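You operate a simulated robot arm through the tools that you are given. There is no shell and no other tool. Be economical: measure what you need, move in short steps, check, and stop when the job is done.

You are at the controls of a simulated robot arm. One attempt, no reset.

TASK
Lay a place on the purple mat; pour water into the pink cup.
Fine: that cup and the blue plate on the mat, blue spoon on the plate, about 100 ml; jug back. Set down upright: what you pick out, orange jug.

It is judged by the outcome, as a careful person would: the job done as asked, and still so three seconds after it is handed in. It fails if anything else is knocked over, pushed out of place, dropped, spilled or broken.

THE ROBOT
A 6-joint arm with a two-finger parallel gripper, fixed in place. Base frame: the origin is at the foot of the arm, x ahead of it, y to its left, z up. Lengths are in m, angles in degrees, forces in N, time in s.
With the tool pointing down near the work surface it reaches from about 0.14 to 0.84 m from the base axis. Its first joint turns from -166.0 to 166.0 degrees. Payload 3.91 kg.
Tool frame: the origin (TCP) lies between the finger pads and is the grasp point; the fingertips stand 0.03 m ahead of it; z points along the fingers, y is the line along which they close. The gripper opens to 0.11 m. The fingers are 0.02 m wide and 0.01 m thick; the gripper's body (0.048 by 0.112 m) begins 0.055 m behind the TCP.
Orientation is that of the tool frame in the base frame, as a unit quaternion [w, x, y, z]. With the fingers straight down and closing along the base's y, the tool's x points along the base's -x, its y along +y and its z along -z.

THE INTERFACE
- The arm moves only by the tool play_rows. Its arguments are lists of equal length, an entry for each row: "delta_pos": the shift along the tool's x, y, z in m, a list of three; "rot": the turn, a rotation vector about the tool's x, y, z in degrees, a list of three; "jaw": the gripper command, from -1 (shut) to 1 (fully open), values between in proportion. In form: {"delta_pos": [[x, y, z], ...], "rot": [[ax, ay, az], ...], "jaw": [jaw, ...]}. A call has 1 to 8 rows; each row shifts and turns the commanded pose from where the row before left it, along the tool's axes as they then stand. A row lasts 0.2 s, in which the tool goes at most 0.05 m and 8.6 degrees; a call with a longer step from one row to the next is refused whole, and so is a gripper value outside its range. A pose out of reach is approached as far as the arm can. The call stops where the force on the tool passes 90 N (or 10 N more than at its start, if that is more) or the arm is blocked; 0.2 s more then pass. Each finger travels about 0.108 m/s and halts on what it meets, pressing with about 32 N; the grip force reading is that of the motor and also rises with nothing between the fingers. The clock runs only during rows and for 0.2 s after the last one: add rows that do not move to give the fingers time. It gives the time, the measured TCP pose, the force on the tool (base axes), the opening and the grip force at its end, in the units of the frame above (readings bear some noise), with the torque about the TCP (base axes, N m) and any sound that the robot's microphone picked up, and new pictures: "pictures" is both (left out), scene, wrist or none.
- Cameras (640 x 400 px; columns grow to the right, rows downward): "scene" is fixed at [0.0497, 0.4973, 1.4866]; the picture's right is [-0.15, -0.99, 0.00], its down [-0.68, 0.11, -0.72] and it looks along [0.71, -0.11, -0.69] (base axes); focal length 318 px, centre (320, 200). "wrist" rides on the gripper at [0.077, 0.007, -0.114] in the tool frame; the picture's right is [-0.09, 1.00, 0.00], its down [-0.80, -0.07, -0.59] and it looks along [-0.59, -0.05, 0.80] (tool axes); focal length 270 px, centre (320, 200). There is no depth. A picture from a camera that has moved, and an enlarged one, comes with that camera's place and axes in the base frame and with its lens.
- slide_trunk(by): slides the trunk up (or, below 0, down) by that many m; the arm rides with it, the base frame stays. It gives what a move gives, with no picture.
- zoom(camera, box): a new picture of the part [left, top, right, bottom] of that camera's present view, enlarged. No time passes.
- sign_off(): hands the job in; it is judged then, once.

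Go step by step. Nothing tells you positions but the pictures and the camera data: compare them with the known pose of the tool, close in by small moves and look again before you grip or let go. The budget is 120 turns and 200 pictures, counting those below and the enlarged ones. Unless the task says otherwise, let go and move clear before handing in, and close with one line.

The tools are called after ">>>" as a command line: name --argument value ..., lists and objects as JSON in quotes. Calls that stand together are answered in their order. play_rows: Moves the arm, as the interface text tells. Its arguments: {"type":"object","properties":{"delta_pos":{"type":"array"},"rot":{"type":"array"},"jaw":{"type":"array"},"pictures":{"type":"string","enum":["both","scene","wrist","none"]}},"required":["delta_pos","rot","jaw"]} The other tools are called the same way: slide_trunk (by) slides the trunk up or down; zoom (camera, box) takes an enlarged picture of a part of a camera's view; sign_off () hands the job in.

At the start:

```text
t: 0.0
position: [0.467, 0.1834, 1.1654]
tcp_rot: [0.0, 0.0, 1.0, 0.0]
wrist_force: [-0.1, 0.0, 1.1]
ft_torque: [0.03, -0.01, 0.01]
grip_width: 0.1101
finger_force: 0.1
trunk travel left (down, up): [-0.4, 0.14]
```

scene: 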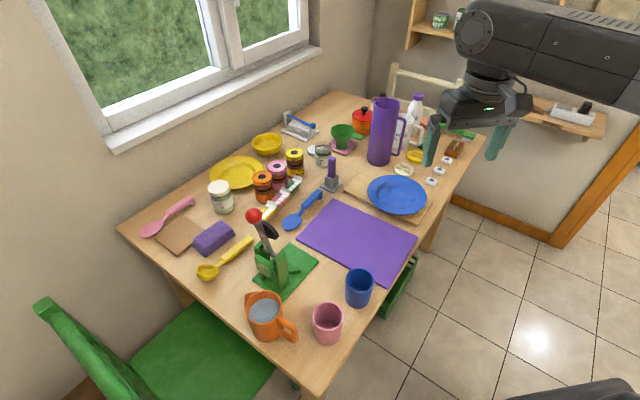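
wrist: 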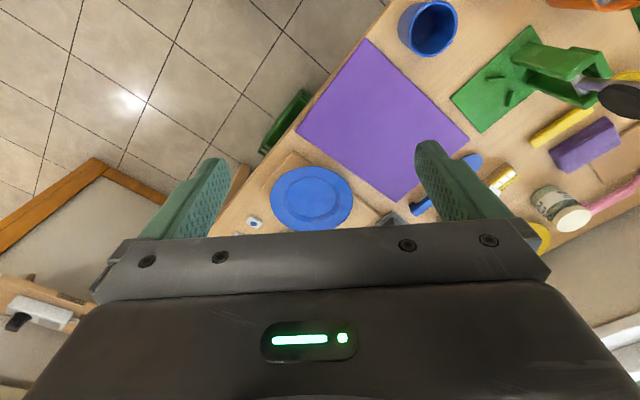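

I see the mat in the middle of the table, the blue plate on a board beyond it, the blue spoon left of the mat, and the pink cup and orange jug at the near edge. First I'll look closer at each.

>>> zoom --camera "scene" --box '[220, 230, 420, 355]'

>>> zoom --camera "scene" --box '[250, 130, 450, 255]'

>>> zoom --camera "wrist" --box '[240, 0, 640, 250]'

```text
3.20 times, centred on (320, 292) of scene
camera zoom: at [0.0497, 0.4973, 1.4866], right [-0.15, -0.99, 0.0], down [-0.68, 0.11, -0.72], along [0.71, -0.11, -0.69], focal length 1018 px, centre (320, -96)
```

zoom: 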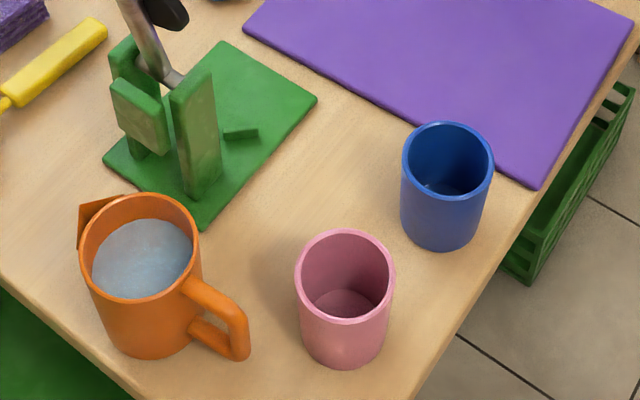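

```text
3.20 times, centred on (350, 192) of scene
camera zoom: at [0.0497, 0.4973, 1.4866], right [-0.15, -0.99, 0.0], down [-0.68, 0.11, -0.72], along [0.71, -0.11, -0.69], focal length 1018 px, centre (224, 224)
```

zoom: 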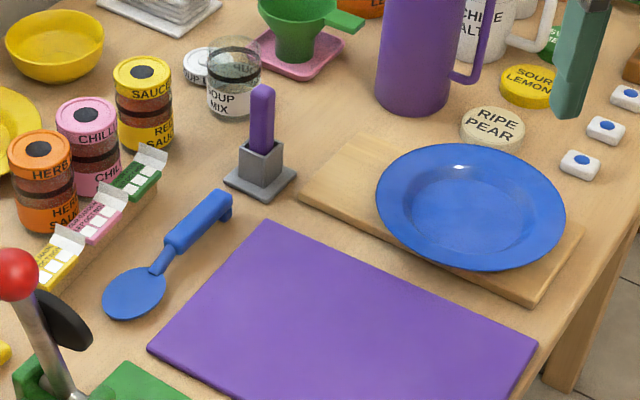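

```text
1.60 times, centred on (440, 125) of wrist
camera zoom: at [0.3914, 0.189, 1.2798], right [0.09, 1.0, 0.0], down [0.8, -0.07, 0.59], along [0.59, -0.05, -0.8], focal length 432 px, centre (128, 320)
```

zoom: 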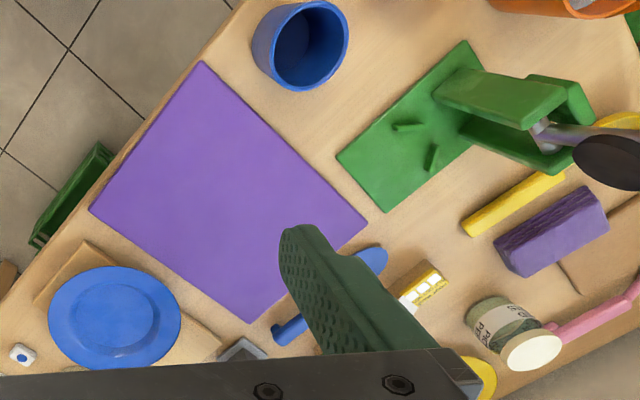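

The mat surface is at about z 0.77, centred near (0.61, 0.30) and about 0.29 × 0.20. The plate is at about (0.75, 0.14), the pink cup at (0.35, 0.44) and the jug at (0.38, 0.57). I'll move toward the plate to study its rim.

>>> play_rows --delta_pos '[[-0.03, -0.006, 0.03], [-0.03, -0.006, 0.03], [-0.03, -0.006, 0.03], [-0.03, -0.006, 0.03], [-0.03, -0.006, 0.03], [-0.03, -0.006, 0.03], [-0.03, -0.006, 0.03]]' --rot '[[0, 0, 0], [0, 0, 0], [0, 0, 0], [0, 0, 0], [0, 0, 0], [0, 0, 0], [0, 0, 0]]' --jaw '[1, 1, 1, 1, 1, 1, 1]'

```text
t: 1.6
position: [0.6792, 0.1424, 0.9571]
tcp_rot: [0.0, 0.0, 1.0, 0.0]
wrist_force: [0.2, 0.0, -0.6]
ft_torque: [-0.02, 0.01, -0.01]
grip_width: 0.11
finger_force: 0.1
trunk travel left (down, up): [-0.4, 0.14]
camera wrist: at [0.6033, 0.1477, 1.0697], right [0.09, 1.0, 0.0], down [0.8, -0.07, 0.59], along [0.59, -0.05, -0.8], focal length 270 px, centre (320, 200)
```

scene: 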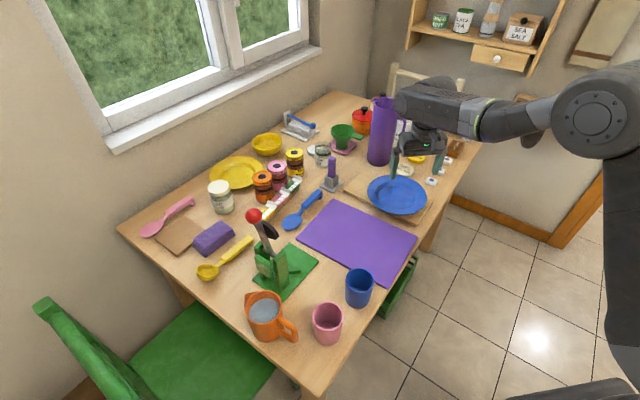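
wrist: 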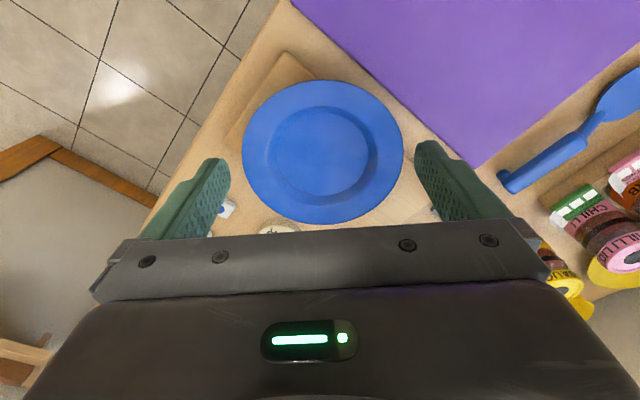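

The plate shows at about (0.742, 0.138), diameter about 0.187, resting on a board. I'll zoom in on the rim from both cameras.

>>> zoom --camera "wrist" --box '[200, 40, 440, 240]'

>>> zoom --camera "scene" --box '[340, 150, 460, 225]'

```text
2.00 times, centred on (320, 140) of wrist
camera zoom: at [0.6033, 0.1477, 1.0697], right [0.09, 1.0, 0.0], down [0.8, -0.07, 0.59], along [0.59, -0.05, -0.8], focal length 541 px, centre (320, 320)
```

zoom: 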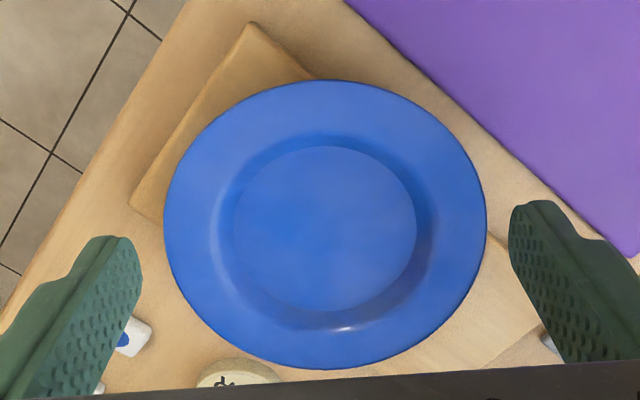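

```text
5.33 times, centred on (400, 188) of scene
camera zoom: at [0.0497, 0.4973, 1.4866], right [-0.15, -0.99, 0.0], down [-0.68, 0.11, -0.72], along [0.71, -0.11, -0.69], focal length 1696 px, centre (-107, 267)
```

zoom: 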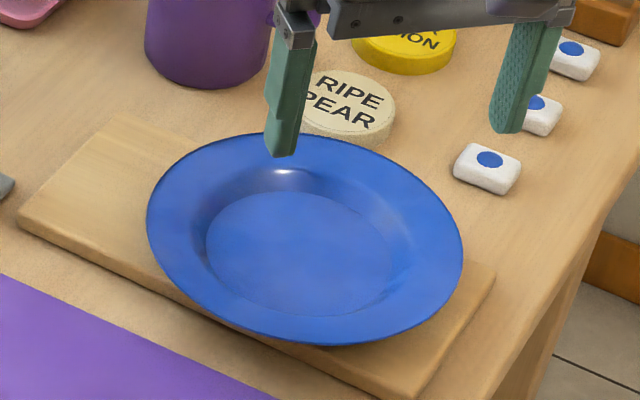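

The rim overhangs the narrow board on the mat side, so I'll try pinching the rim there with a pitched tool. First I yaw the tool 46° while rising a little.

>>> play_rows --delta_pos '[[0.01, 0.02, -0.01], [0.01, 0.02, -0.01], [0.01, 0.02, -0.01], [0.01, 0.02, -0.01], [0.01, 0.02, 0], [0.01, 0.02, 0]]' --rot '[[0, 0, -7.67], [0, 0, -7.67], [0, 0, -7.67], [0, 0, -7.67], [0, 0, -7.67], [0, 0, -7.65]]' --jaw '[1, 1, 1, 1, 1, 1]' --pictures "none"

>>> play_rows --delta_pos '[[0, 0, 0], [0, 0, 0], [0, 0, 0], [0, 0, 0], [0, 0, 0], [0, 0, 0], [0, 0, 0]]' --rot '[[8, 0, 0], [8, 0, 0], [8, 0, 0], [8, 0, 0], [8, 0, 0], [8, 0, 0], [7, 0, 0]]' --jaw '[1, 1, 1, 1, 1, 1, 1]'

```text
t: 3.0
position: [0.5836, 0.2311, 0.9962]
tcp_rot: [-0.001, -0.392, 0.92, 0.001]
wrist_force: [-0.6, -0.4, 0.2]
ft_torque: [-0.02, -0.02, 0.02]
grip_width: 0.11
finger_force: 0.1
trunk travel left (down, up): [-0.4, 0.14]
```

```text
t: 4.6
position: [0.5841, 0.2323, 0.9977]
tcp_rot: [0.181, -0.346, 0.816, -0.426]
wrist_force: [0.7, 0.7, 0.0]
ft_torque: [0.0, 0.02, 0.01]
grip_width: 0.1101
finger_force: 0.0
trunk travel left (down, up): [-0.4, 0.14]
camera wrist: at [0.4609, 0.2439, 1.0558], right [-0.35, 0.46, -0.82], down [0.23, 0.89, 0.4], along [0.91, -0.05, -0.42], focal length 270 px, centre (320, 200)
```

scene: 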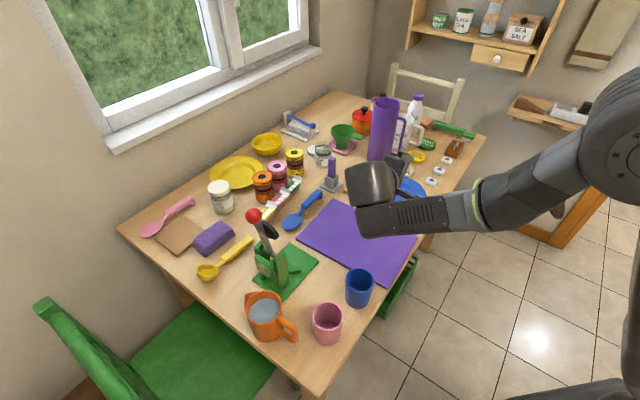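
wrist: 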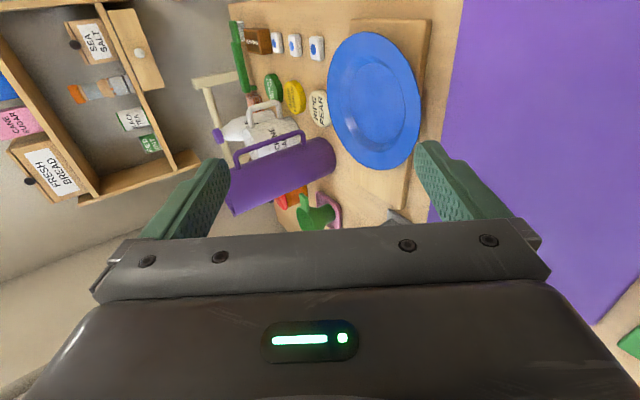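

The pitched pose is reachable. I'll half-close the jaw and come in to a stand-off just outside the rim on the mat side.

>>> play_rows --delta_pos '[[-0.0108, 0.0225, 0.0264], [-0.0108, 0.0225, 0.0264], [-0.0108, 0.0225, 0.0264], [-0.0108, 0.0225, 0.0264], [-0.0108, 0.0205, 0.0264]]' --rot '[[0, 0, 0], [0, 0, 0], [0, 0, 0], [0, 0, 0], [0, 0, 0]]' --jaw '[-0.27, -0.27, -0.27, -0.27, -0.27]'

```text
t: 5.8
position: [0.6529, 0.2397, 0.8303]
tcp_rot: [0.181, -0.346, 0.816, -0.425]
wrist_force: [0.7, 0.7, 0.8]
ft_torque: [0.01, -0.03, -0.02]
grip_width: 0.0403
finger_force: 0.1
trunk travel left (down, up): [-0.4, 0.14]
camera wrist: at [0.5306, 0.2513, 0.8893], right [-0.35, 0.46, -0.82], down [0.24, 0.89, 0.4], along [0.91, -0.05, -0.42], focal length 270 px, centre (320, 200)
```

scene: 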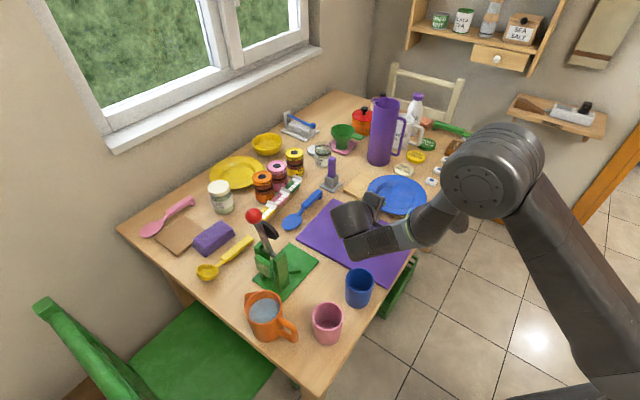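
wrist: 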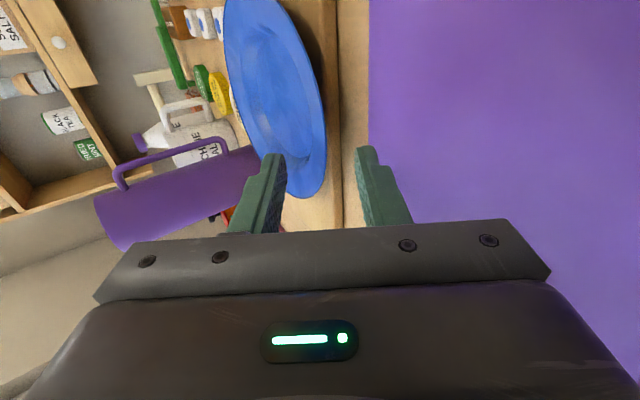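

>>> zoom --camera "wrist" --box '[200, 40, 440, 240]'

```text
2.00 times, centred on (320, 140) of wrist
camera zoom: at [0.5306, 0.2513, 0.8893], right [-0.35, 0.46, -0.82], down [0.24, 0.89, 0.4], along [0.91, -0.05, -0.42], focal length 541 px, centre (320, 320)
```

zoom: 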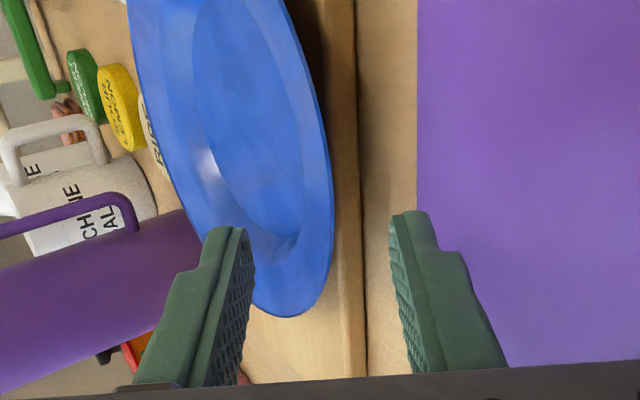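

The rim edge lies between the fingers, at about z 0.785. Before sliding in I need the surface height, so I'll descend gently until the lower fingertip feels the mat.

>>> play_rows --delta_pos '[[0, 0.0041, 0.00285], [0, 0.0041, 0.00285], [0, 0.0016, 0.0012]]' --rot '[[0, 0, 0], [0, 0, 0], [0, 0, 0]]' --jaw '[-0.27, -0.27, -0.27]' --pictures "none"

>>> play_rows --delta_pos '[[0, 0.00164, 0.00114], [0, 0.00164, 0.00114]]' --rot '[[0, 0, 0], [0, 0, 0]]' --jaw '[-0.27, -0.27]' --pictures "none"

>>> play_rows --delta_pos '[[0, 0.00164, 0.00114]]' --rot '[[0, 0, 0]]' --jaw '[-0.27]' --pictures "wrist"

```text
t: 6.6
position: [0.6535, 0.239, 0.8188]
tcp_rot: [0.181, -0.347, 0.816, -0.425]
wrist_force: [0.2, 0.6, 0.5]
ft_torque: [0.02, 0.0, -0.02]
grip_width: 0.0402
finger_force: 0.0
trunk travel left (down, up): [-0.4, 0.14]
```

```text
t: 7.2
position: [0.6537, 0.2405, 0.8133]
tcp_rot: [0.18, -0.347, 0.817, -0.425]
wrist_force: [0.3, 0.2, -0.9]
ft_torque: [0.01, 0.0, 0.02]
grip_width: 0.0402
finger_force: 0.1
trunk travel left (down, up): [-0.4, 0.14]
```

```text
t: 7.6
position: [0.6536, 0.2397, 0.8131]
tcp_rot: [0.18, -0.347, 0.816, -0.426]
wrist_force: [-0.1, 0.6, 0.1]
ft_torque: [0.02, 0.03, -0.02]
grip_width: 0.0402
finger_force: 0.1
trunk travel left (down, up): [-0.4, 0.14]
camera wrist: at [0.5307, 0.2521, 0.8717], right [-0.35, 0.46, -0.82], down [0.24, 0.89, 0.4], along [0.91, -0.05, -0.42], focal length 270 px, centre (320, 200)
```

wrist: 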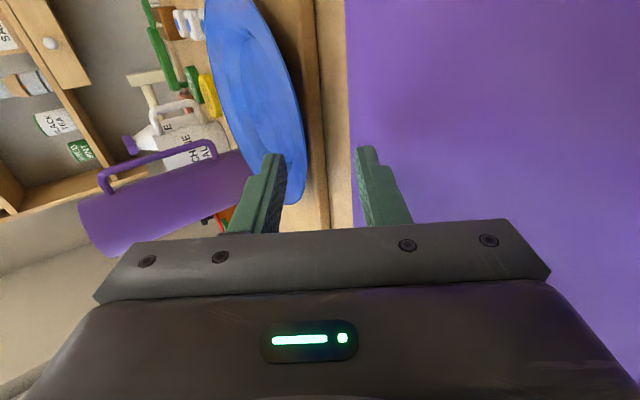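

No contact yet at TCP z 0.812; continuing down in 2 mm steps.

>>> play_rows --delta_pos '[[0, 0.00164, 0.00114], [0, 0.00164, 0.00114]]' --rot '[[0, 0, 0], [0, 0, 0]]' --jaw '[-0.27, -0.27]' --pictures "none"

>>> play_rows --delta_pos '[[0, 0.00164, 0.00114]]' --rot '[[0, 0, 0]]' --jaw '[-0.27]' --pictures "none"

>>> play_rows --delta_pos '[[0, 0.00164, 0.00114]]' --rot '[[0, 0, 0]]' --jaw '[-0.27]' --pictures "wrist"

```text
t: 8.2
position: [0.6557, 0.2407, 0.8091]
tcp_rot: [0.181, -0.347, 0.816, -0.426]
wrist_force: [0.0, -1.2, 0.2]
ft_torque: [0.04, 0.04, 0.02]
grip_width: 0.0402
finger_force: 0.0
trunk travel left (down, up): [-0.4, 0.14]
```

```text
t: 8.6
position: [0.6544, 0.2397, 0.8064]
tcp_rot: [0.179, -0.347, 0.816, -0.425]
wrist_force: [-0.2, 0.5, -0.9]
ft_torque: [-0.01, 0.01, 0.0]
grip_width: 0.0401
finger_force: 0.1
trunk travel left (down, up): [-0.4, 0.14]
```

```text
t: 9.0
position: [0.6542, 0.2413, 0.8032]
tcp_rot: [0.181, -0.347, 0.816, -0.425]
wrist_force: [0.3, -0.8, 0.3]
ft_torque: [0.01, 0.02, 0.0]
grip_width: 0.0401
finger_force: 0.1
trunk travel left (down, up): [-0.4, 0.14]
camera wrist: at [0.5306, 0.2517, 0.8634], right [-0.35, 0.46, -0.82], down [0.24, 0.89, 0.4], along [0.91, -0.05, -0.42], focal length 270 px, centre (320, 200)
```

wrist: 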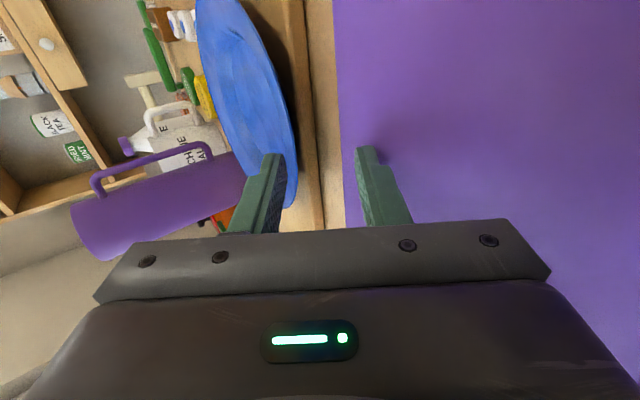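

Still free, so the mat is below z 0.762. I can see the finger's shadow closing up; continuing.

>>> play_rows --delta_pos '[[0, 0.00164, 0.00114]]' --rot '[[0, 0, 0]]' --jaw '[-0.27]' --pictures "none"

>>> play_rows --delta_pos '[[0, 0.00164, 0.00114]]' --rot '[[0, 0, 0]]' --jaw '[-0.27]' --pictures "none"

>>> play_rows --delta_pos '[[0, 0.00164, 0.00114]]' --rot '[[0, 0, 0]]' --jaw '[-0.27]' --pictures "wrist"

```text
t: 9.4
position: [0.6553, 0.24, 0.8029]
tcp_rot: [0.18, -0.348, 0.816, -0.425]
wrist_force: [0.7, 0.4, 0.4]
ft_torque: [0.01, -0.03, 0.01]
grip_width: 0.0402
finger_force: 0.1
trunk travel left (down, up): [-0.4, 0.14]
```

```text
t: 9.8
position: [0.6536, 0.2391, 0.8]
tcp_rot: [0.181, -0.347, 0.817, -0.424]
wrist_force: [0.2, 0.2, 1.9]
ft_torque: [0.02, -0.04, 0.04]
grip_width: 0.0398
finger_force: 0.1
trunk travel left (down, up): [-0.4, 0.14]
```

```text
t: 10.2
position: [0.6546, 0.2407, 0.8001]
tcp_rot: [0.181, -0.348, 0.816, -0.425]
wrist_force: [0.6, 3.0, 6.3]
ft_torque: [0.09, -0.05, 0.02]
grip_width: 0.0378
finger_force: 0.1
trunk travel left (down, up): [-0.4, 0.14]
camera wrist: at [0.5303, 0.2515, 0.8589], right [-0.35, 0.46, -0.82], down [0.23, 0.89, 0.4], along [0.91, -0.05, -0.42], focal length 270 px, centre (320, 200)
```

wrist: 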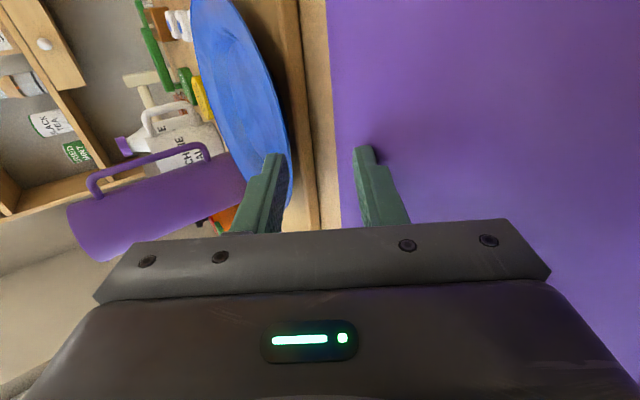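

Contact felt: the mat top is at z ≈ 0.758, so the rim stands about 3 cm above the table. I'll narrow the jaw a little and slide horizontally toward the plate, most of the way, then look.

>>> play_rows --delta_pos '[[0, -0.0016, -0.0011], [0, 0, 0], [0, -0.0069, 0.0099], [0, -0.0069, 0.0099], [0, -0.0069, 0.0099]]' --rot '[[0, 0, 0], [0, 0, 0], [0, 0, 0], [0, 0, 0], [0, 0, 0]]' --jaw '[-0.418, -0.418, -0.418, -0.418, -0.418]' --pictures "none"

>>> zoom --camera "wrist" --box '[200, 40, 440, 240]'

```text
t: 11.4
position: [0.6823, 0.2155, 0.7997]
tcp_rot: [0.18, -0.347, 0.817, -0.425]
wrist_force: [0.8, 0.5, 0.0]
ft_torque: [-0.03, -0.02, 0.0]
grip_width: 0.0319
finger_force: 0.1
trunk travel left (down, up): [-0.4, 0.14]
```

```text
2.00 times, centred on (320, 140) of wrist
camera zoom: at [0.5574, 0.2269, 0.8594], right [-0.35, 0.46, -0.82], down [0.24, 0.89, 0.4], along [0.91, -0.05, -0.42], focal length 541 px, centre (320, 320)
```

zoom: 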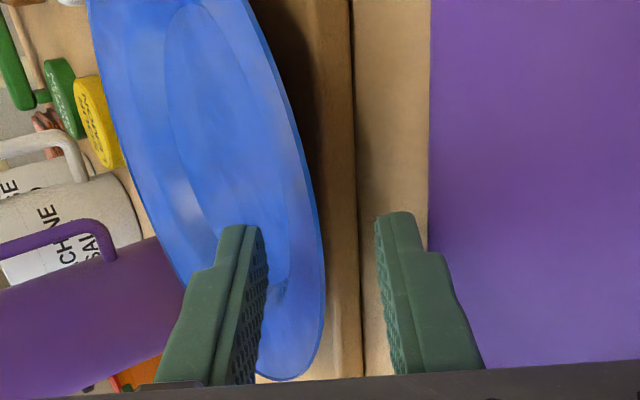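

The fingertips are just level with the rim edge, matching my estimate. I'll lower 4 mm, advance 16 mm and then close.

>>> play_rows --delta_pos '[[0, -0.0046, 0.0066], [0, -0.003, 0.008], [0, 0.0017, 0.0012]]' --rot '[[0, 0, 0], [0, 0, 0], [0, 0, 0]]' --jaw '[-0.418, -0.418, -0.418]' --pictures "none"

>>> zoom --camera "wrist" --box '[200, 40, 440, 240]'

```text
t: 12.2
position: [0.6917, 0.203, 0.7958]
tcp_rot: [0.18, -0.346, 0.817, -0.425]
wrist_force: [-0.9, -0.7, 0.5]
ft_torque: [0.02, -0.02, 0.0]
grip_width: 0.0321
finger_force: 0.0
trunk travel left (down, up): [-0.4, 0.14]
```

```text
2.00 times, centred on (320, 140) of wrist
camera zoom: at [0.5688, 0.215, 0.8553], right [-0.35, 0.46, -0.82], down [0.24, 0.89, 0.4], along [0.91, -0.05, -0.42], focal length 541 px, centre (320, 320)
```

zoom: 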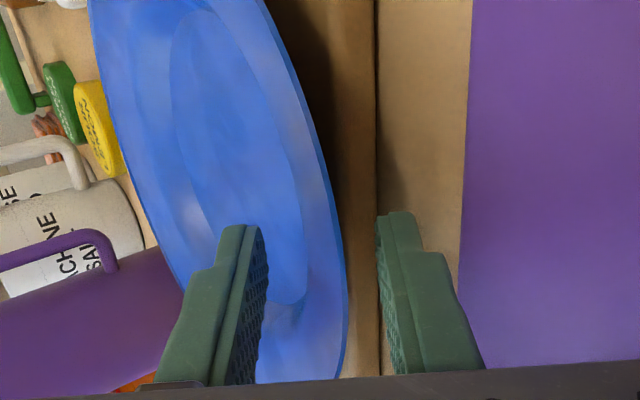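

Positioned with no contact. Closing in stages.

>>> play_rows --delta_pos '[[0, 0, 0], [0, 0, 0], [0, 0, 0], [0, 0, 0], [0, 0, 0]]' --rot '[[0, 0, 0], [0, 0, 0], [0, 0, 0], [0, 0, 0], [0, 0, 0]]' --jaw '[-0.55, -0.7, -0.85, -1, -1]' --pictures "wrist"

>>> zoom --camera "scene" --box '[320, 150, 480, 250]'

```text
t: 13.4
position: [0.6918, 0.2029, 0.798]
tcp_rot: [0.18, -0.347, 0.816, -0.425]
wrist_force: [0.8, -0.7, 5.0]
ft_torque: [-0.53, -0.71, -0.17]
grip_width: 0.0124
finger_force: 32.2
trunk travel left (down, up): [-0.4, 0.14]
camera wrist: at [0.5685, 0.2149, 0.8558], right [-0.35, 0.46, -0.82], down [0.24, 0.89, 0.4], along [0.91, -0.05, -0.42], focal length 270 px, centre (320, 200)
```

wrist: 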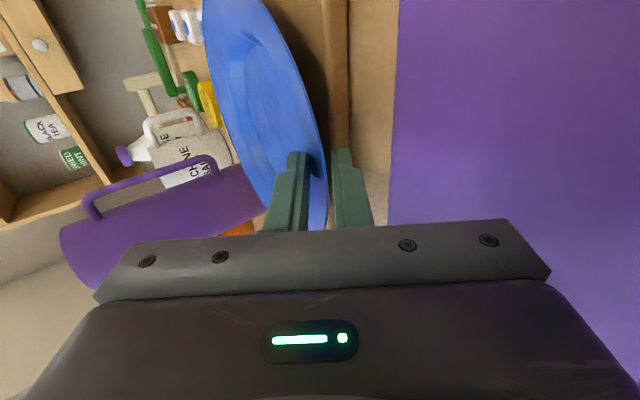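

```text
4.00 times, centred on (400, 200) of scene
camera zoom: at [0.0497, 0.4973, 1.4866], right [-0.15, -0.99, 0.0], down [-0.68, 0.11, -0.72], along [0.71, -0.11, -0.69], focal length 1272 px, centre (0, 200)
```

zoom: 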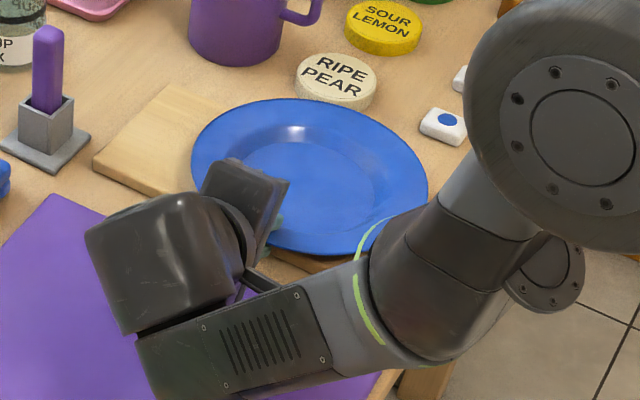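

Gripped at 12 mm width. I'll lift slowly and check that the plate comes with it.

>>> play_rows --delta_pos '[[0, -0.0082, -0.0057], [0, -0.0082, -0.0057], [0, -0.0123, -0.0086], [0, -0.0123, -0.0086]]' --rot '[[0, 0, 0], [0, 0, 0], [0, 0, 0], [0, 0, 0]]' --jaw '[-1, -1, -1, -1]'

```text
t: 14.4
position: [0.6916, 0.2034, 0.8454]
tcp_rot: [0.18, -0.347, 0.817, -0.424]
wrist_force: [0.6, 0.0, -2.5]
ft_torque: [0.17, 0.2, 0.0]
grip_width: 0.0093
finger_force: 31.4
trunk travel left (down, up): [-0.4, 0.14]
camera wrist: at [0.5676, 0.2154, 0.9046], right [-0.35, 0.46, -0.82], down [0.24, 0.89, 0.4], along [0.91, -0.05, -0.42], focal length 270 px, centre (320, 200)
```

scene: 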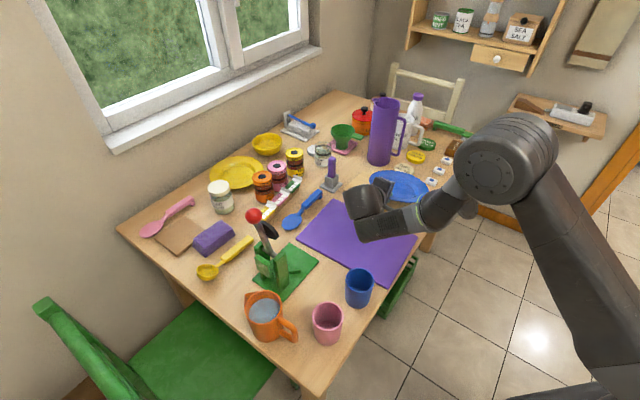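
wrist: 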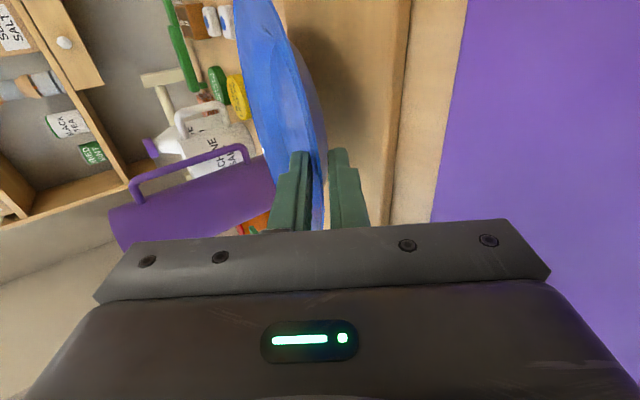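

The plate is up, weighing about 2.5 N. I'll check its tilt.

>>> zoom --camera "wrist" --box '[200, 0, 440, 240]'

>>> zoom --camera "scene" --box '[320, 150, 480, 250]'

```text
1.67 times, centred on (320, 120) of wrist
camera zoom: at [0.5676, 0.2154, 0.9046], right [-0.35, 0.46, -0.82], down [0.24, 0.89, 0.4], along [0.91, -0.05, -0.42], focal length 450 px, centre (320, 333)
```

zoom: 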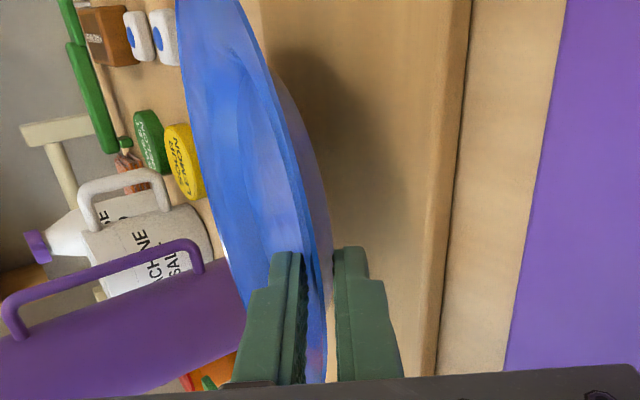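

```text
4.00 times, centred on (400, 200) of scene
camera zoom: at [0.0497, 0.4973, 1.4866], right [-0.15, -0.99, 0.0], down [-0.68, 0.11, -0.72], along [0.71, -0.11, -0.69], focal length 1272 px, centre (0, 200)
```

zoom: 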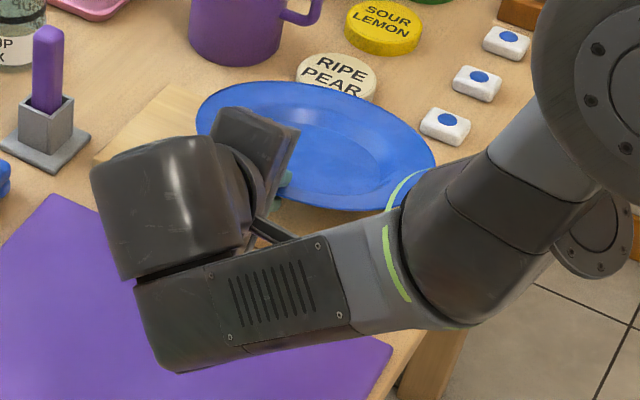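

The plate droops slightly at its far side, which will help it touch down far edge first. To stay clear of the blue cup and the green press, I'll carry it back over the mat and yaw it so the gripper comes from the robot's side.

>>> play_rows --delta_pos '[[0.0043, 0.0126, -0.0303], [0.0043, 0.0126, -0.0303], [0.0043, 0.0126, -0.0303], [0.0043, 0.0126, -0.0303], [0.0042, 0.0124, -0.0302]]' --rot '[[0, 0, 0], [0, 0, 0], [0, 0, 0], [0, 0, 0], [0, 0, 0]]' --jaw '[-1, -1, -1, -1, -1]' --pictures "none"

>>> play_rows --delta_pos '[[0, 0, 0], [0, 0, 0], [0, 0, 0], [0, 0, 0], [0, 0, 0], [0, 0, 0], [0, 0, 0], [0, 0, 0]]' --rot '[[0, -6.56, -4.57], [0, -6.56, -4.57], [0, -6.56, -4.57], [0, -6.56, -4.57], [0, -6.56, -4.57], [0, -6.56, -4.57], [0, -6.56, -4.57], [0, -6.56, -4.57]]' --jaw '[-1, -1, -1, -1, -1, -1, -1, -1]'

```text
t: 15.6
position: [0.5625, 0.2991, 0.8808]
tcp_rot: [0.181, -0.346, 0.817, -0.425]
wrist_force: [1.0, 0.6, -2.5]
ft_torque: [0.17, 0.17, 0.02]
grip_width: 0.0092
finger_force: 31.6
trunk travel left (down, up): [-0.4, 0.14]
```

```text
t: 17.4
position: [0.5599, 0.3067, 0.8837]
tcp_rot: [-0.375, 0.726, -0.512, 0.267]
wrist_force: [-0.4, 1.2, -2.7]
ft_torque: [-0.07, 0.2, 0.01]
grip_width: 0.0092
finger_force: 31.5
out of reach, approached as far as the arm can: row 8
trunk travel left (down, up): [-0.4, 0.14]
camera wrist: at [0.4944, 0.2001, 0.9427], right [-0.57, -0.11, -0.81], down [-0.69, 0.61, 0.4], along [0.45, 0.79, -0.42], focal length 270 px, centre (320, 200)
```

scene: 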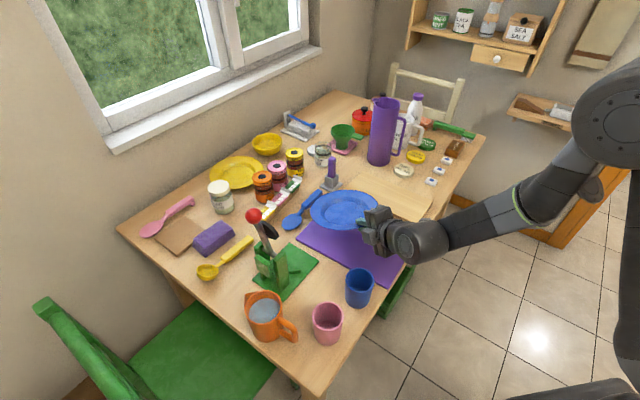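
wrist: 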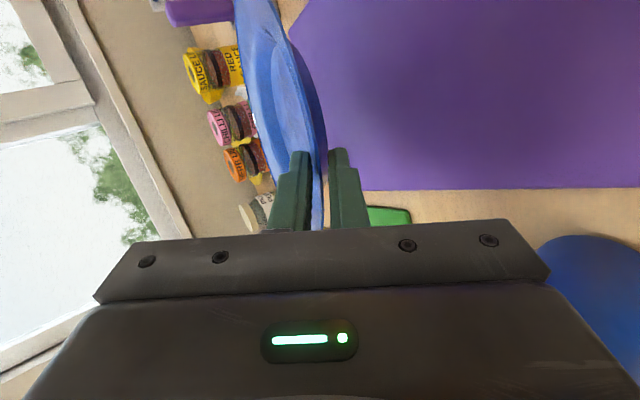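

A joint limit was just touched on the last row; I'll back off a couple of degrees and check the pose.

>>> play_rows --delta_pos '[[0, 0, 0], [0, 0, 0]]' --rot '[[0, 2.46, 1.71], [0, 0, 0]]' --jaw '[-1, -1]' --pictures "none"

>>> zoom --camera "scene" --box '[280, 160, 440, 310]'

```text
t: 18.0
position: [0.5611, 0.3051, 0.8833]
tcp_rot: [-0.372, 0.712, -0.528, 0.274]
wrist_force: [0.1, 0.6, -2.0]
ft_torque: [-0.06, 0.2, -0.02]
grip_width: 0.0092
finger_force: 31.6
trunk travel left (down, up): [-0.4, 0.14]
```

```text
2.67 times, centred on (360, 235) of scene
camera zoom: at [0.0497, 0.4973, 1.4866], right [-0.15, -0.99, 0.0], down [-0.68, 0.11, -0.72], along [0.71, -0.11, -0.69], focal length 848 px, centre (213, 107)
```

zoom: 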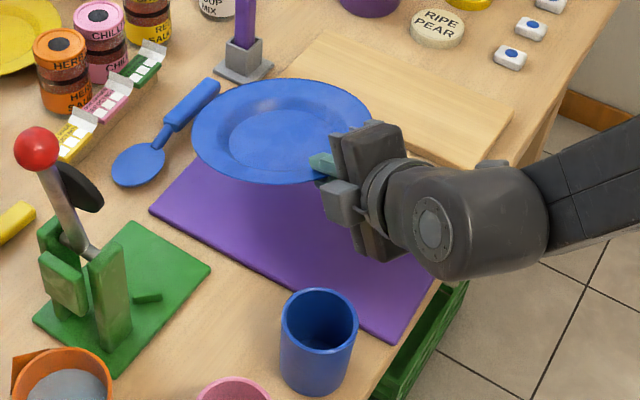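

Clear of both cup and press, with the plate above the far-left part of the mat. Lowering to just before the far edge would touch.

>>> play_rows --delta_pos '[[0, 0.0164, 0.0114], [0, 0.0164, 0.0114], [0, 0.0123, 0.0086]]' --rot '[[0, 0, 0], [0, 0, 0], [0, 0, 0]]' --jaw '[-1, -1, -1]' --pictures "wrist"

>>> zoom --camera "scene" --box '[280, 160, 440, 310]'

```text
t: 18.8
position: [0.5629, 0.3053, 0.8293]
tcp_rot: [-0.372, 0.712, -0.527, 0.275]
wrist_force: [0.7, -0.6, -2.7]
ft_torque: [-0.07, 0.23, -0.03]
grip_width: 0.009
finger_force: 31.5
trunk travel left (down, up): [-0.4, 0.14]
camera wrist: at [0.4915, 0.2026, 0.8884], right [-0.57, -0.08, -0.82], down [-0.66, 0.64, 0.4], along [0.49, 0.77, -0.42], focal length 270 px, centre (320, 200)
```

wrist: 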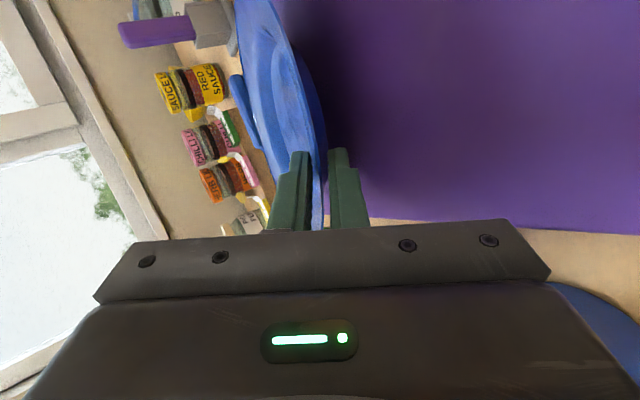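

```text
2.67 times, centred on (360, 235) of scene
camera zoom: at [0.0497, 0.4973, 1.4866], right [-0.15, -0.99, 0.0], down [-0.68, 0.11, -0.72], along [0.71, -0.11, -0.69], focal length 848 px, centre (213, 107)
```

zoom: 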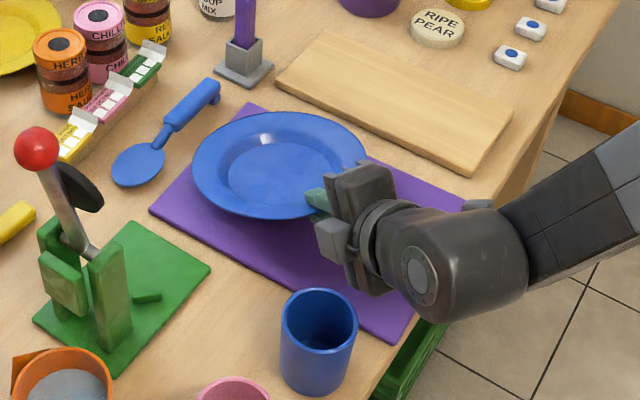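

The plate is lining up well above the mat. Continuing down in small steps until the far edge touches.

>>> play_rows --delta_pos '[[0, 0.0066, 0.0046], [0, 0.0049, 0.0034]]' --rot '[[0, 0, 0], [0, 0, 0]]' --jaw '[-1, -1]' --pictures "none"

>>> play_rows --delta_pos '[[0, 0.0033, 0.0023]]' --rot '[[0, 0, 0]]' --jaw '[-1]' --pictures "none"

>>> zoom --camera "scene" --box '[280, 160, 440, 310]'

```text
t: 19.4
position: [0.5611, 0.306, 0.815]
tcp_rot: [-0.372, 0.712, -0.528, 0.275]
wrist_force: [0.1, 0.4, -2.3]
ft_torque: [-0.07, 0.22, 0.02]
grip_width: 0.009
finger_force: 31.8
trunk travel left (down, up): [-0.4, 0.14]
```

```text
t: 19.8
position: [0.5601, 0.306, 0.8116]
tcp_rot: [-0.373, 0.712, -0.528, 0.275]
wrist_force: [-2.1, -1.2, 1.0]
ft_torque: [0.05, -0.2, -0.05]
grip_width: 0.0092
finger_force: 32.2
trunk travel left (down, up): [-0.4, 0.14]
```

```text
2.67 times, centred on (360, 235) of scene
camera zoom: at [0.0497, 0.4973, 1.4866], right [-0.15, -0.99, 0.0], down [-0.68, 0.11, -0.72], along [0.71, -0.11, -0.69], focal length 848 px, centre (213, 107)
```

zoom: 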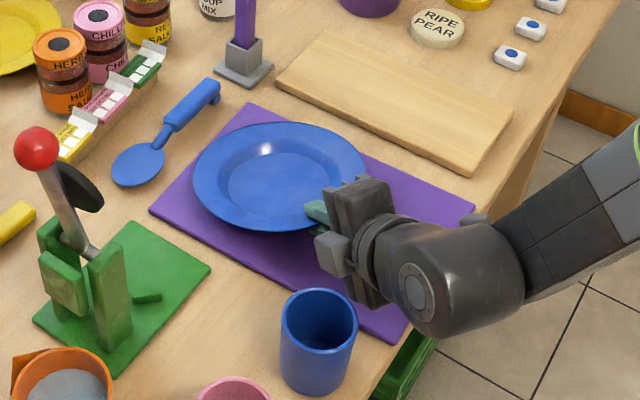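

Far edge has touched (force reversed). I'll keep lowering while levelling the tool a little so the plate rotates flat.

>>> play_rows --delta_pos '[[0, 0.0033, 0.0023], [0, 0.0033, 0.0023], [0, 0.0033, 0.0023]]' --rot '[[1.3, 0, 0], [1.3, 0, 0], [1.3, 0, 0]]' --jaw '[-1, -1, -1]' --pictures "none"

>>> zoom --camera "wrist" --box '[200, 0, 440, 240]'

```text
t: 20.6
position: [0.5612, 0.306, 0.8005]
tcp_rot: [-0.396, 0.697, -0.519, 0.296]
wrist_force: [0.8, -3.0, 14.3]
ft_torque: [0.34, 1.14, 0.09]
grip_width: 0.0092
finger_force: 32.3
trunk travel left (down, up): [-0.4, 0.14]
```

```text
1.67 times, centred on (320, 120) of wrist
camera zoom: at [0.4851, 0.2027, 0.8527], right [-0.51, -0.06, -0.86], down [-0.68, 0.63, 0.37], along [0.52, 0.77, -0.37], focal length 450 px, centre (320, 333)
```

zoom: 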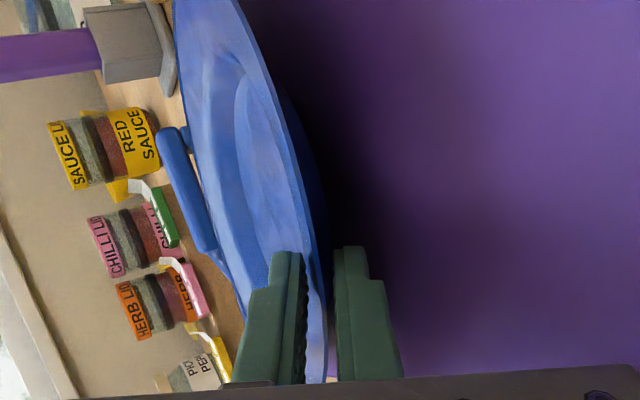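

Force has risen with its centre under the plate's base, so the plate looks nearly flat on the mat. I'll ease up 1 mm and open slowly.

>>> play_rows --delta_pos '[[0, -0.0008, -0.0006], [0, 0, 0], [0, 0, 0], [0, 0, 0], [0, 0, 0], [0, 0, 0]]' --rot '[[0, 0, 0], [0, 0, 0], [0, 0, 0], [0, 0, 0], [0, 0, 0], [0, 0, 0]]' --jaw '[-0.9, -0.82, -0.76, -0.7, -0.65, -0.6]' --pictures "none"

>>> zoom --camera "wrist" --box '[200, 0, 440, 240]'

>>> zoom --camera "scene" --box '[280, 160, 440, 310]'

```text
t: 22.0
position: [0.5594, 0.3072, 0.7991]
tcp_rot: [-0.394, 0.699, -0.519, 0.294]
wrist_force: [1.8, -1.2, 4.0]
ft_torque: [0.11, 0.57, 0.09]
grip_width: 0.0226
finger_force: 0.9
trunk travel left (down, up): [-0.4, 0.14]
```

```text
1.67 times, centred on (320, 120) of wrist
camera zoom: at [0.4851, 0.2031, 0.8522], right [-0.52, -0.06, -0.85], down [-0.68, 0.63, 0.37], along [0.52, 0.77, -0.37], focal length 450 px, centre (320, 333)
```

zoom: 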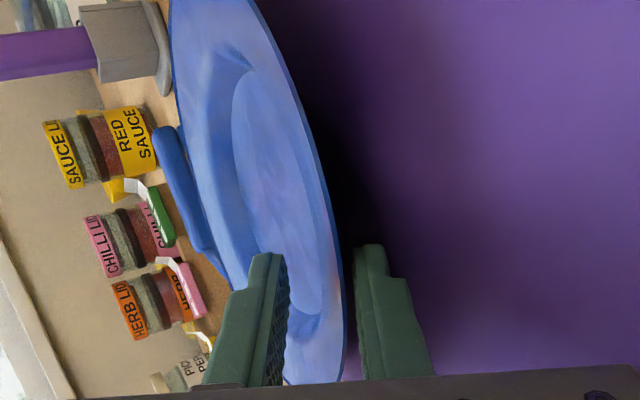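

```text
2.67 times, centred on (360, 235) of scene
camera zoom: at [0.0497, 0.4973, 1.4866], right [-0.15, -0.99, 0.0], down [-0.68, 0.11, -0.72], along [0.71, -0.11, -0.69], focal length 848 px, centre (213, 107)
```

zoom: 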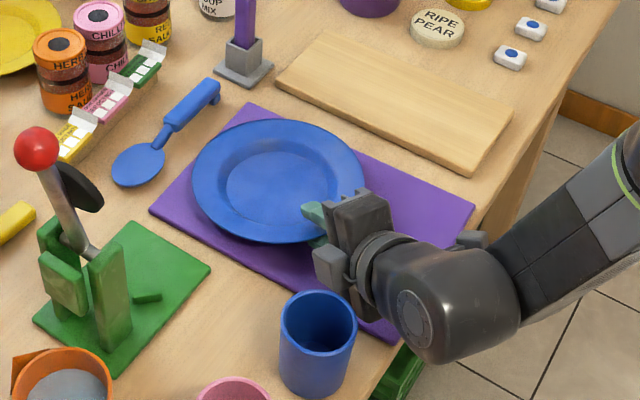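

The plate is flat now, but the remaining force sits behind the TCP, so something on the gripper body is touching the mat. I'll raise 4 mm and see.

>>> play_rows --delta_pos '[[0, -0.0017, -0.001], [0, -0.0017, -0.001], [0, 0, 0]]' --rot '[[0, 0, 0], [0, 0, 0], [0, 0, 0]]' --jaw '[-0.55, -0.5, -0.5]' --pictures "none"

>>> zoom --camera "wrist" --box '[200, 0, 440, 240]'

```text
t: 22.8
position: [0.5604, 0.3064, 0.804]
tcp_rot: [-0.394, 0.699, -0.52, 0.292]
wrist_force: [-0.2, -0.5, -0.9]
ft_torque: [0.0, 0.03, 0.06]
grip_width: 0.0279
finger_force: 0.1
trunk travel left (down, up): [-0.4, 0.14]
```

```text
1.67 times, centred on (320, 120) of wrist
camera zoom: at [0.4855, 0.2032, 0.8559], right [-0.52, -0.06, -0.85], down [-0.68, 0.63, 0.37], along [0.51, 0.77, -0.37], focal length 450 px, centre (320, 333)
```

zoom: 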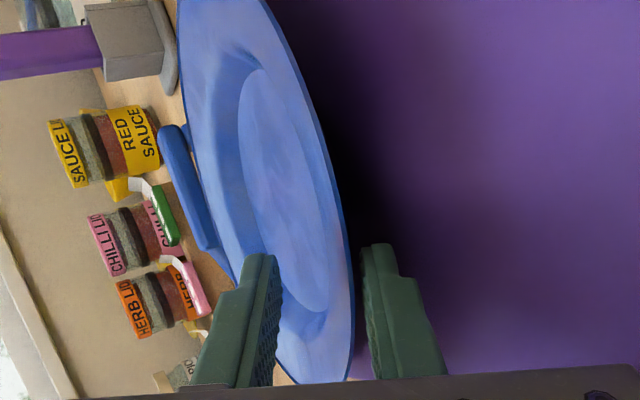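

Force is zero and the plate is free. Backing the fingers out along the rim slope.

>>> play_rows --delta_pos '[[0, 0.002, -0.0098], [0, 0.002, -0.0098], [0, 0.002, -0.0098], [0, 0, -0.02]]' --rot '[[0, 0, 0], [0, 0, 0], [0, 0, 0], [0, 0, 0]]' --jaw '[-0.5, -0.5, -0.5, -0.5]' --pictures "both"

```text
t: 23.8
position: [0.5162, 0.2906, 0.8247]
tcp_rot: [-0.395, 0.699, -0.519, 0.292]
wrist_force: [0.3, -0.6, 1.0]
ft_torque: [-0.02, -0.02, 0.04]
grip_width: 0.0276
finger_force: 0.1
trunk travel left (down, up): [-0.4, 0.14]
camera wrist: at [0.4421, 0.1876, 0.8761], right [-0.52, -0.06, -0.85], down [-0.69, 0.63, 0.37], along [0.51, 0.78, -0.37], focal length 270 px, centre (320, 200)
```

scene: 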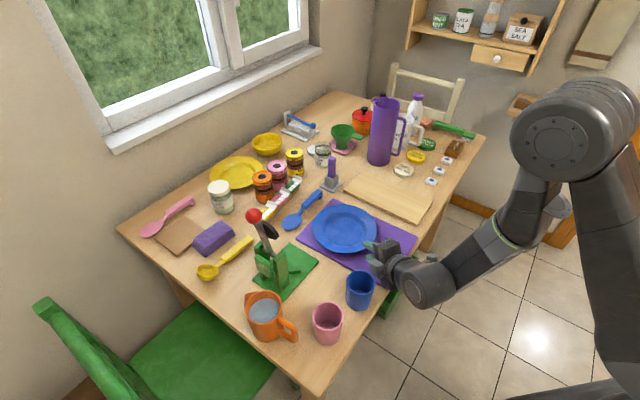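
wrist: 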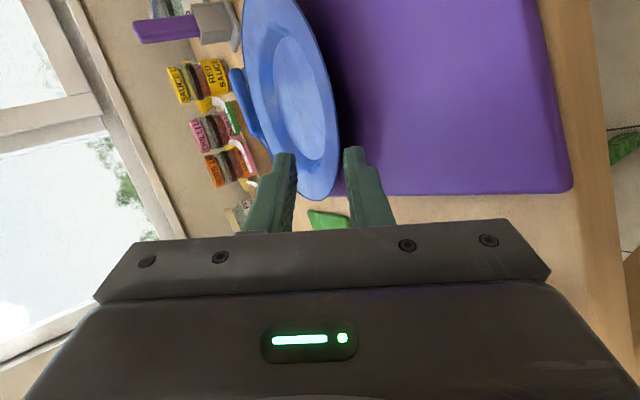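

The plate is on the mat and the gripper is clear. Next the spoon: I'll rise, turn the tool straight down and yaw it back.

>>> play_rows --delta_pos '[[0, -0.0343, -0.0206], [0, -0.0343, -0.0206], [0, -0.0343, -0.0206], [0, -0.0343, -0.0206]]' --rot '[[0, 0, 0], [0, 0, 0], [0, 0, 0], [0, 0, 0]]' --jaw '[-0.3, -0.3, -0.3, -0.3]' --pictures "none"

>>> play_rows --delta_pos '[[0, 0, 0], [0, 0, 0], [0, 0, 0], [0, 0, 0], [0, 0, 0], [0, 0, 0], [0, 0, 0]]' --rot '[[-8.45, 0, 0], [-8.45, 0, 0], [-8.45, 0, 0], [-8.45, 0, 0], [-8.45, 0, 0], [-8.45, 0, 0], [-8.45, 0, 0]]' --jaw '[-0.3, -0.3, -0.3, -0.3, -0.3, -0.3, -0.3]' --pictures "none"

>>> play_rows --delta_pos '[[0, 0, 0], [0, 0, 0], [0, 0, 0], [0, 0, 0], [0, 0, 0], [0, 0, 0], [0, 0, 0], [0, 0, 0]]' --rot '[[0, 0, 8.5], [0, 0, 8.5], [0, 0, 8.5], [0, 0, 8.5], [0, 0, 8.5], [0, 0, 8.5], [0, 0, 8.5], [0, 0, 8.5]]' --jaw '[-0.3, -0.3, -0.3, -0.3, -0.3, -0.3, -0.3, -0.3]' --pictures "none"

>>> play_rows --delta_pos '[[0, 0, 0], [0, 0, 0], [0, 0, 0], [0, 0, 0], [0, 0, 0], [0, 0, 0], [0, 0, 0], [0, 0, 0]]' --rot '[[0, 0, 8.5], [0, 0, 8.5], [0, 0, 8.5], [0, 0, 8.5], [0, 0, 8.5], [0, 0, 8.5], [0, 0, 8.5], [0, 0, 8.5]]' --jaw '[-0.3, -0.3, -0.3, -0.3, -0.3, -0.3, -0.3, -0.3]'

```text
t: 24.8
position: [0.5174, 0.2932, 0.9841]
tcp_rot: [-0.396, 0.7, -0.518, 0.292]
wrist_force: [-1.2, -0.1, 0.1]
ft_torque: [-0.02, 0.0, -0.01]
grip_width: 0.0385
finger_force: 0.0
trunk travel left (down, up): [-0.4, 0.14]
```

```text
t: 26.4
position: [0.5177, 0.2925, 0.9837]
tcp_rot: [0.0, 0.804, -0.595, -0.002]
wrist_force: [0.9, -0.1, 0.4]
ft_torque: [0.02, -0.03, -0.01]
grip_width: 0.0384
finger_force: 0.0
trunk travel left (down, up): [-0.4, 0.14]
```

```text
t: 28.2
position: [0.5173, 0.2924, 0.9841]
tcp_rot: [-0.002, -0.332, 0.943, 0.001]
wrist_force: [-0.2, -0.4, -1.7]
ft_torque: [0.0, 0.0, -0.01]
grip_width: 0.0385
finger_force: 0.2
trunk travel left (down, up): [-0.4, 0.14]
```

```text
t: 30.0
position: [0.5173, 0.2918, 0.9841]
tcp_rot: [-0.002, 0.252, 0.968, 0.0]
wrist_force: [-0.3, -0.6, -0.8]
ft_torque: [-0.03, 0.0, 0.01]
grip_width: 0.0384
finger_force: 0.1
trunk travel left (down, up): [-0.4, 0.14]
camera wrist: at [0.4538, 0.3346, 1.0975], right [0.56, 0.83, 0.0], down [0.67, -0.45, 0.59], along [0.49, -0.33, -0.81], focal length 270 px, centre (320, 200)
```

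scene: 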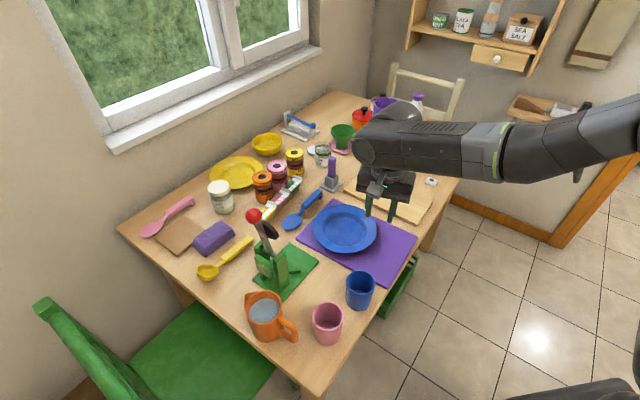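
wrist: 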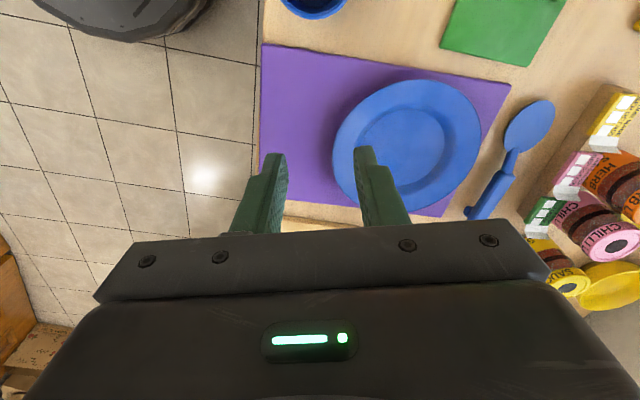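

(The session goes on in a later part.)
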